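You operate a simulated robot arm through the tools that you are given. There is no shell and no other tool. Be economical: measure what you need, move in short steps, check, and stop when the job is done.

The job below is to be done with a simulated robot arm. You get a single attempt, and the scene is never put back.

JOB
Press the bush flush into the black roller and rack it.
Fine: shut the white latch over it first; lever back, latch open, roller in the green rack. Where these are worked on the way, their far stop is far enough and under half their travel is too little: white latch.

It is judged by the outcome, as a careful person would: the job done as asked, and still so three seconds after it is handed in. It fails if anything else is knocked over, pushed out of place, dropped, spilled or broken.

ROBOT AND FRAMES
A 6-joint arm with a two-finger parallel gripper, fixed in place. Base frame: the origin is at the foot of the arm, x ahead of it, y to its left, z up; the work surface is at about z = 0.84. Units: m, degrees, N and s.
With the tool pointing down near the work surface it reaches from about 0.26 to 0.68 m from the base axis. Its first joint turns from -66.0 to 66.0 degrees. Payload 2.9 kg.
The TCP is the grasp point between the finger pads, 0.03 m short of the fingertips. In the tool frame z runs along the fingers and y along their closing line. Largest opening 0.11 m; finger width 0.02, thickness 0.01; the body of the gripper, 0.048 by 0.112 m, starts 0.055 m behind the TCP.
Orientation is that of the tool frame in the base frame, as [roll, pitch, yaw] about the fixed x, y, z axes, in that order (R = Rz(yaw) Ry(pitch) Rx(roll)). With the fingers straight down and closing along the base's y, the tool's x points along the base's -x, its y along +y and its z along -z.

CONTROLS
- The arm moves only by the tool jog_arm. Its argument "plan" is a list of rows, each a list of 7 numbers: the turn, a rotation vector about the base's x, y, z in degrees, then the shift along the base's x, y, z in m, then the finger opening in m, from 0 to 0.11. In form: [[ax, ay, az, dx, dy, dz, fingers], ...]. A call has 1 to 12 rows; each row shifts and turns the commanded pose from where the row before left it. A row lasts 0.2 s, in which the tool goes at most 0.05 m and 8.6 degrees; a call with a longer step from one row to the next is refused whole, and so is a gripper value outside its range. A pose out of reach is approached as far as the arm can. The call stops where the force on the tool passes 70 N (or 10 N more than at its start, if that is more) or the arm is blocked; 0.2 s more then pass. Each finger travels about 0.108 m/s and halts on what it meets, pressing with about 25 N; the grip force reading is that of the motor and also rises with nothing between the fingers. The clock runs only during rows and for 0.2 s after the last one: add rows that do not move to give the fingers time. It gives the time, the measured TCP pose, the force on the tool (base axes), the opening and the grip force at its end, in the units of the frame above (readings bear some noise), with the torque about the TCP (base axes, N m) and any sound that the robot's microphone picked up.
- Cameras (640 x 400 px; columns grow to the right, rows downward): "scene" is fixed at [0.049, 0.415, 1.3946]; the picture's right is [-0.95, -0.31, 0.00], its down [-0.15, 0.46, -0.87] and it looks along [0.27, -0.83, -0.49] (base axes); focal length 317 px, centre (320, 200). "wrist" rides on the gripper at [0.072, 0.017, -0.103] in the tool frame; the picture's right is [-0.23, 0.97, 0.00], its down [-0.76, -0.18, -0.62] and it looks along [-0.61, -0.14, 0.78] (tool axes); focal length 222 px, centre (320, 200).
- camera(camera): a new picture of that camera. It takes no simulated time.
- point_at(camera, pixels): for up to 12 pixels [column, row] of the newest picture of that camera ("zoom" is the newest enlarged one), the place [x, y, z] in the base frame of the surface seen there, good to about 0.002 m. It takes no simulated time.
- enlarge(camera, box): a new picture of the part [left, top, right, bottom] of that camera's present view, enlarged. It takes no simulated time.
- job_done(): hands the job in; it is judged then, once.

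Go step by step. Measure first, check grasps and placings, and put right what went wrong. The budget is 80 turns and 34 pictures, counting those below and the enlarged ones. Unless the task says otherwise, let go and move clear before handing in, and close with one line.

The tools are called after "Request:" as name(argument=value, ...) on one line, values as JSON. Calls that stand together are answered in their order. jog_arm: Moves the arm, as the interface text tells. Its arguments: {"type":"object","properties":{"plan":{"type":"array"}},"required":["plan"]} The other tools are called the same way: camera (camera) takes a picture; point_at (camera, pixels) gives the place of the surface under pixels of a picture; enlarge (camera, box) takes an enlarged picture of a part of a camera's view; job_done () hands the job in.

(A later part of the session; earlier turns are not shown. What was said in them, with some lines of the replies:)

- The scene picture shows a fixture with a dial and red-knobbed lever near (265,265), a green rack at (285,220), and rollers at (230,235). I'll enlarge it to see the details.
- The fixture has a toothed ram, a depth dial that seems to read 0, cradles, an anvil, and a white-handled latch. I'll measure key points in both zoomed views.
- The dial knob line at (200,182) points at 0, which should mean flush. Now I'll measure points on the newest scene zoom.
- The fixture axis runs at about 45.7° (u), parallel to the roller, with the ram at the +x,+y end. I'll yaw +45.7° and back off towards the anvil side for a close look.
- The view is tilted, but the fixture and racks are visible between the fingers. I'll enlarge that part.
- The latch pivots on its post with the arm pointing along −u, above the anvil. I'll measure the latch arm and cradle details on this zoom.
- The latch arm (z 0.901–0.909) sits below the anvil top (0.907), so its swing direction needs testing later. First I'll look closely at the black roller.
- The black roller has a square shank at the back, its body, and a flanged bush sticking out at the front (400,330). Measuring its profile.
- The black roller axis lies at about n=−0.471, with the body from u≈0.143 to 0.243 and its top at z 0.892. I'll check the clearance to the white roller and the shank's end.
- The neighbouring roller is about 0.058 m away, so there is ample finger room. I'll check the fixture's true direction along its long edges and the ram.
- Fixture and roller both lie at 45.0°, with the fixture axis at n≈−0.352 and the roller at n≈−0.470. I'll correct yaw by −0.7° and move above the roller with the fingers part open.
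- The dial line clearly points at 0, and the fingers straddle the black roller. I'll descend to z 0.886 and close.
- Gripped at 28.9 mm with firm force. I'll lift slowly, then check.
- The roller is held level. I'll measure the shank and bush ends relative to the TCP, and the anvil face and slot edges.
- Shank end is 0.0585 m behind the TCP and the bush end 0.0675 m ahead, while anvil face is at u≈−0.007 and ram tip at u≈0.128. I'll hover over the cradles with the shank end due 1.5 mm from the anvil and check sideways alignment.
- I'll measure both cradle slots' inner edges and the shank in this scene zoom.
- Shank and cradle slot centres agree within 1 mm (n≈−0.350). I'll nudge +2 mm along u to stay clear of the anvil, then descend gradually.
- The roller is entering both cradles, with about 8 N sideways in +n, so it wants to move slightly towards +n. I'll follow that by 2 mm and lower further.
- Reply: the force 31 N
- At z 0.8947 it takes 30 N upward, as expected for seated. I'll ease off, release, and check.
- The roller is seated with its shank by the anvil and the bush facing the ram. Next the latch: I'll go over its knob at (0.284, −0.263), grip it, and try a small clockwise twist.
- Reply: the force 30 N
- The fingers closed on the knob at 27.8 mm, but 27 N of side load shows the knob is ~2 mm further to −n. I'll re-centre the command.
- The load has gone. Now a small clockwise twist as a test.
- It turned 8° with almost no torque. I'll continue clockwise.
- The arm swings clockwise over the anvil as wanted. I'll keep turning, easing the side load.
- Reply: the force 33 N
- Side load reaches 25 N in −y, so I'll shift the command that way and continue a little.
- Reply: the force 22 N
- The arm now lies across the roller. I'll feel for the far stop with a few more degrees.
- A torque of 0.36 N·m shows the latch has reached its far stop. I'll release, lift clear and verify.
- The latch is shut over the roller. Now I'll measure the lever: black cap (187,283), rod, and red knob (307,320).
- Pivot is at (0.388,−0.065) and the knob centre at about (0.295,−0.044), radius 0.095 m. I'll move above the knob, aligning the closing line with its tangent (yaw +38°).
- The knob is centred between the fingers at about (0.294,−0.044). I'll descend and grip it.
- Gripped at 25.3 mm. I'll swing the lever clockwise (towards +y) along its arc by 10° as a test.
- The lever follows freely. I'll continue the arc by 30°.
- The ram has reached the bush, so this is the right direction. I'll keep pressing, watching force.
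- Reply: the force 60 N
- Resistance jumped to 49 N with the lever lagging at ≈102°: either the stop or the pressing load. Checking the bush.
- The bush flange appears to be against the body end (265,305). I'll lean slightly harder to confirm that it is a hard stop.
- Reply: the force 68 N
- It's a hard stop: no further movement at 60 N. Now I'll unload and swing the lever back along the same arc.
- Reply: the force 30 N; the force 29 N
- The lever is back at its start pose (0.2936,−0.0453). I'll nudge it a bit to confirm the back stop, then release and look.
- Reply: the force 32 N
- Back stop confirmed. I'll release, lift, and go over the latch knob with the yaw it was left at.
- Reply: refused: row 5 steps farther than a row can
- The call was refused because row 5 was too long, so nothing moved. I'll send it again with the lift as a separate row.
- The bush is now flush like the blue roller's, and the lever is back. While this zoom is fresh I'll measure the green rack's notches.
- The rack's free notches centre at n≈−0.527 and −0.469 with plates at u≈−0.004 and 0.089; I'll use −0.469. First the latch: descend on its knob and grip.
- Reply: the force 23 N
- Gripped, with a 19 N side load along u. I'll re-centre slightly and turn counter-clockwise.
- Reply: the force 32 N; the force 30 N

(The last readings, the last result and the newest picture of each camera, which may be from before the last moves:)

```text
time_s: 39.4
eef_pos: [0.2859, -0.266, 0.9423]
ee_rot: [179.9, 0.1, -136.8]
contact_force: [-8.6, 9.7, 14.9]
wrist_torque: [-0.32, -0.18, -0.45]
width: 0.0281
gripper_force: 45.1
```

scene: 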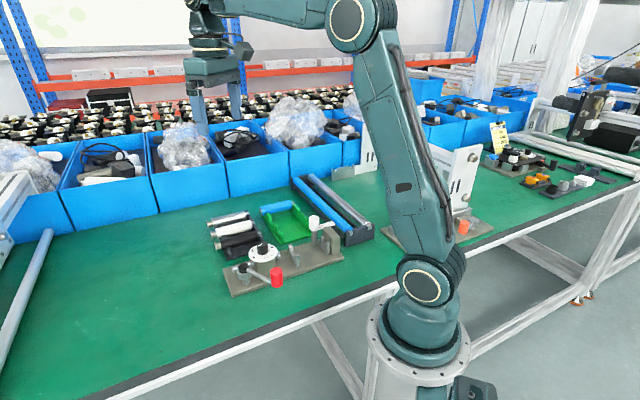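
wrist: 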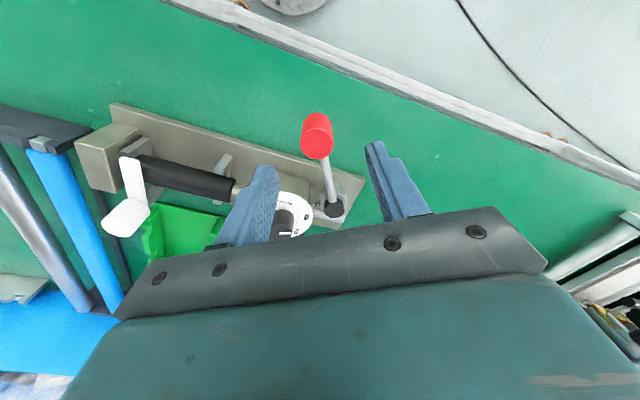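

Torque −0.45 N·m marks the open stop. I'll release, lift, square the yaw, and move above the roller.

Request:
jog_arm(plan=[[0, 0, 0, 0, 0, 0, 0.04], [0, 0, 0, 0, 0, 0, 0.06], [0, 0, 0, 0, 0, 0.03, 0.06], [0, 0, 0, 0, 0, 0.04, 0.06], [0, 0, 1.0, -0.001, 0.027, 0, 0.05], [0, 0, 0.8, -0.001, 0.0272, 0, 0.05]])

Request:
enlarge(camera="scene", box=[220, 200, 340, 290])

```text
time_s: 40.8
eef_pos: [0.2841, -0.2117, 1.0128]
ee_rot: [179.9, 0.1, -135.1]
contact_force: [0.7, -0.3, -0.5]
wrist_torque: [0.0, -0.01, 0.02]
width: 0.0499
gripper_force: 0.0
```

```text
4.44 times, centred on (280, 245) of scene
```

zoom: 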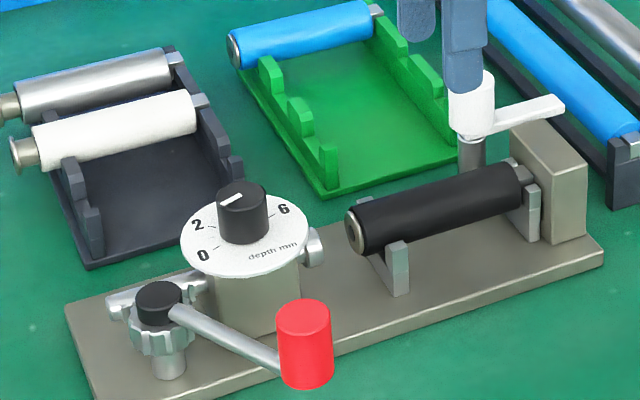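

The latch is fully open and the roller sits free. I'll re-measure blue and black end features for the along-axis placing, and descend to grip.

Request:
point_at(camera="zoom", pixels=[[378, 8], [383, 13], [370, 12], [234, 52], [238, 46], [364, 10], [245, 40], [512, 160], [507, 166], [352, 232], [362, 222]])

Request:
jog_arm(plan=[[0, 0, 0, 0, 0, -0.04, 0.05], [0, 0, 0, 0, 0, -0.04, 0.05], [0, 0, 0, 0, 0, -0.0385, 0.05], [0, 0, 0, 0, 0, 0, 0.035], [0, 0, 0, 0, 0, 0, 0.015], [0, 0, 0, 0, 0, 0, 0.015], [0, 0, 0, 0, 0, 0, 0.015]])

```text
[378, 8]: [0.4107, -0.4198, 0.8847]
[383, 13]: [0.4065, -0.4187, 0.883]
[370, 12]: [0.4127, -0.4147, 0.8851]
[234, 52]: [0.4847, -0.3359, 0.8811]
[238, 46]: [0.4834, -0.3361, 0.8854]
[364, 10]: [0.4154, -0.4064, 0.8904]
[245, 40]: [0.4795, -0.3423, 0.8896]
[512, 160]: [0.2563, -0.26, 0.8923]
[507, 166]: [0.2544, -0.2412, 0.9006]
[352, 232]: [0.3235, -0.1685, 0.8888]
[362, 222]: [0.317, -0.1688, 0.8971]
```

```text
time_s: 42.4
eef_pos: [0.2829, -0.2132, 0.8937]
ee_rot: [-180.0, 0.0, -135.2]
contact_force: [-0.6, 1.7, 0.3]
wrist_torque: [0.02, 0.0, -0.08]
width: 0.0287
gripper_force: 24.6
```

Gripped at 28.7 mm. I'll lift well over the latch knob and carry the roller to hover above the rack's free notch at n≈−0.4715, u≈0.0456.

Request:
jog_arm(plan=[[0, 0, 0, 0, 0, 0.01, 0.015], [0, 0, 0, 0, 0, 0.03, 0.015], [0, 0, 0, 0, 0, 0.035, 0.015], [0, 0, 0, 0, 0, 0.03, 0.015], [0, 0, 0, 0.0205, -0.0224, 0, 0.015], [0, 0, 0, 0.0205, -0.0224, 0, 0.015], [0, 0, 0, 0.0205, -0.0224, 0, 0.015], [0, 0, 0, 0.0205, -0.0224, 0, 0.015], [0, 0, 0, 0, 0, -0.04, 0.015], [0, 0, 0, 0, 0, -0.01, 0.015]])

Request:
enlarge(camera="wrist", box=[240, 20, 400, 140])

```text
time_s: 44.6
eef_pos: [0.3655, -0.3013, 0.9489]
ee_rot: [179.9, 0.0, -135.2]
contact_force: [-0.4, -0.5, -2.8]
wrist_torque: [-0.02, 0.01, 0.0]
width: 0.0291
gripper_force: 24.5
```

```text
3.33 times, centred on (320, 80) of wrist
```

zoom: 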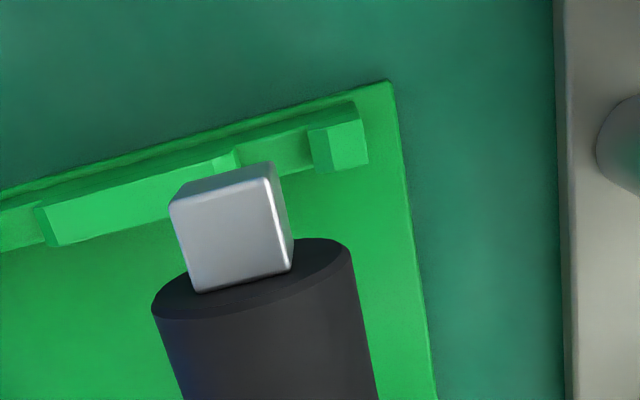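

The shank hovers above the back plate's slot, between the bump end at (235,160) and the end prong at (312,145). Measuring alignment.

Request:
point_at(camera="zoom", pixels=[[210, 165], [236, 156], [247, 150], [295, 145], [318, 145], [345, 140], [362, 140], [270, 150], [180, 220], [278, 210], [225, 185], [240, 270]])

```text
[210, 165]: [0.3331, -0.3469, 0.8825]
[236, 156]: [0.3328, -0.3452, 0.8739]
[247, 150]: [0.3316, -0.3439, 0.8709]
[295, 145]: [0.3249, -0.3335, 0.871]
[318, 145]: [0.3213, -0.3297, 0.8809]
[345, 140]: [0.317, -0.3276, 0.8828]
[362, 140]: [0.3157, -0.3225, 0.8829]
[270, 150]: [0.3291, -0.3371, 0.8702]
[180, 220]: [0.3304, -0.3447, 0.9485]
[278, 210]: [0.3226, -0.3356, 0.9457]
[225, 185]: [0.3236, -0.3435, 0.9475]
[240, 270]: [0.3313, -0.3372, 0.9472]
```

Sideways alignment is within 0.5 mm, but the body start is close to the back plate. I'll shift +3 mm along u and descend in stages.

Request:
jog_arm(plan=[[0, 0, 0, 0.0018, 0.0024, -0.01, 0.015], [0, 0, 0, 0, 0, -0.025, 0.015], [0, 0, 0, 0, 0, -0.015, 0.015], [0, 0, 0, 0, 0, -0.006, 0.015], [0, 0, 0, 0, 0, -0.003, 0.015]])

```text
time_s: 45.8
eef_pos: [0.366, -0.2991, 0.8913]
ee_rot: [180.0, 0.0, -135.3]
contact_force: [-6.6, 9.3, 10.3]
wrist_torque: [-0.45, 0.5, -0.55]
width: 0.0293
gripper_force: 25.2
```

There's a light +n push as it enters, the same as in the fixture. I'll follow by 1.5 mm and lower.

Request:
jog_arm(plan=[[0, 0, 0, -0.0011, 0.0011, 0, 0.015], [0, 0, 0, 0, 0, -0.002, 0.015], [0, 0, 0, 0, 0, -0.002, 0.015]])

```text
time_s: 46.6
eef_pos: [0.3661, -0.2987, 0.8876]
ee_rot: [-179.9, 0.1, -135.2]
contact_force: [-8.1, 6.2, 25.3]
wrist_torque: [0.19, -0.1, -0.05]
width: 0.0294
gripper_force: 24.9
```

At z 0.8876 it carries 25 N upward, probably seated. Checking before release.

Request:
enlarge(camera="scene", box=[240, 190, 330, 260])

```text
5.71 times, centred on (285, 225) of scene
```

zoom: 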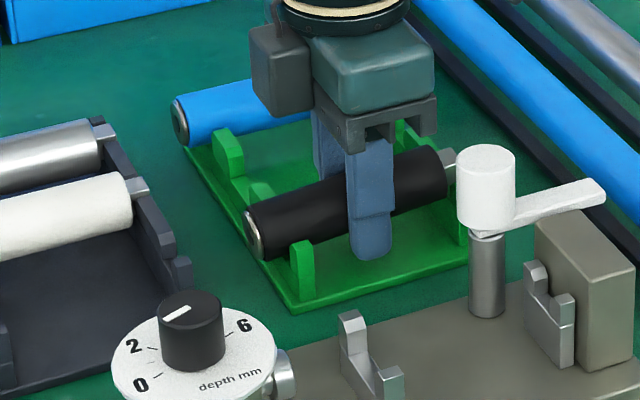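

It sits in both rack notches. I'll ease, release, and rise clear.

Request:
jog_arm(plan=[[0, 0, 0, 0, 0, 0.001, 0.015], [0, 0, 0, 0, 0, 0, 0.035], [0, 0, 0, 0, 0, 0, 0.05], [0, 0, 0, 0, 0, 0.02, 0.05], [0, 0, 0, 0, 0, 0.04, 0.05], [0, 0, 0, 0, 0, 0.05, 0.05], [0, 0, 0, 0, 0, 0.05, 0.05], [0, 0, 0, -0.02, -0.02, 0.03, 0.05]])

Request:
enlarge(camera="scene", box=[200, 180, 350, 300])

Request:
enlarge(camera="scene", box=[260, 195, 330, 245])

```text
time_s: 48.4
eef_pos: [0.3454, -0.3186, 1.078]
ee_rot: [180.0, 0.0, -135.1]
contact_force: [1.1, 0.1, -0.1]
wrist_torque: [-0.03, -0.03, 0.03]
width: 0.0499
gripper_force: 0.1
```

```text
3.33 times, centred on (275, 240) of scene
```

zoom: 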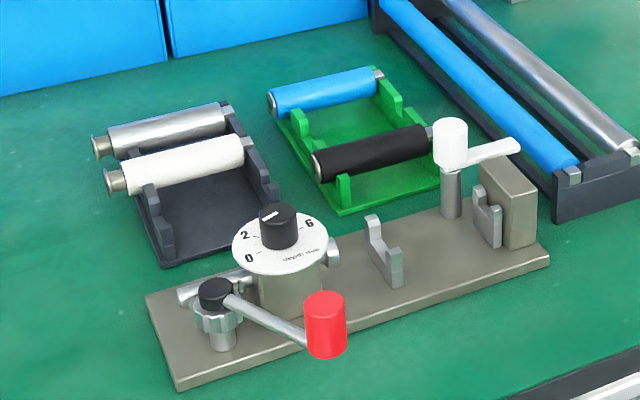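

```text
8.00 times, centred on (295, 220) of scene
```

zoom: 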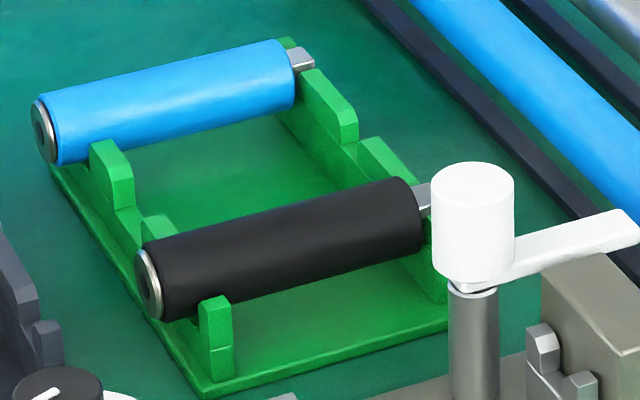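

The black roller lies in the rack parallel to the blue one, with the bush seated alike. I'll compare ridge heights to confirm full seating.

Request:
point_at(camera="zoom", pixels=[[90, 95], [180, 72], [270, 52], [190, 240], [280, 215], [380, 187], [424, 195], [302, 58], [145, 285], [40, 130]])

```text
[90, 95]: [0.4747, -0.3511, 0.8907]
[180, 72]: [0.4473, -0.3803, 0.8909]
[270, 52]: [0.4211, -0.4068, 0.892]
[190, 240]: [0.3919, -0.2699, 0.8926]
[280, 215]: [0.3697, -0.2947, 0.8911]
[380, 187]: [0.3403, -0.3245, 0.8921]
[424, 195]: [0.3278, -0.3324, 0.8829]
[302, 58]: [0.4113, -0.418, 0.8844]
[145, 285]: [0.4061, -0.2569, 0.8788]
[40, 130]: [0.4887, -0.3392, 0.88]
```

Both ridges are level at z≈0.892, so the black roller is fully seated. The lever is back, the latch is open and the arm is clear, so I'm handing in.

Request:
job_done()

```text
The job is handed in.
```

The bush is pressed flush into the black roller and the roller is seated in the green rack. The lever is back, the white latch is open, and the job is handed in.
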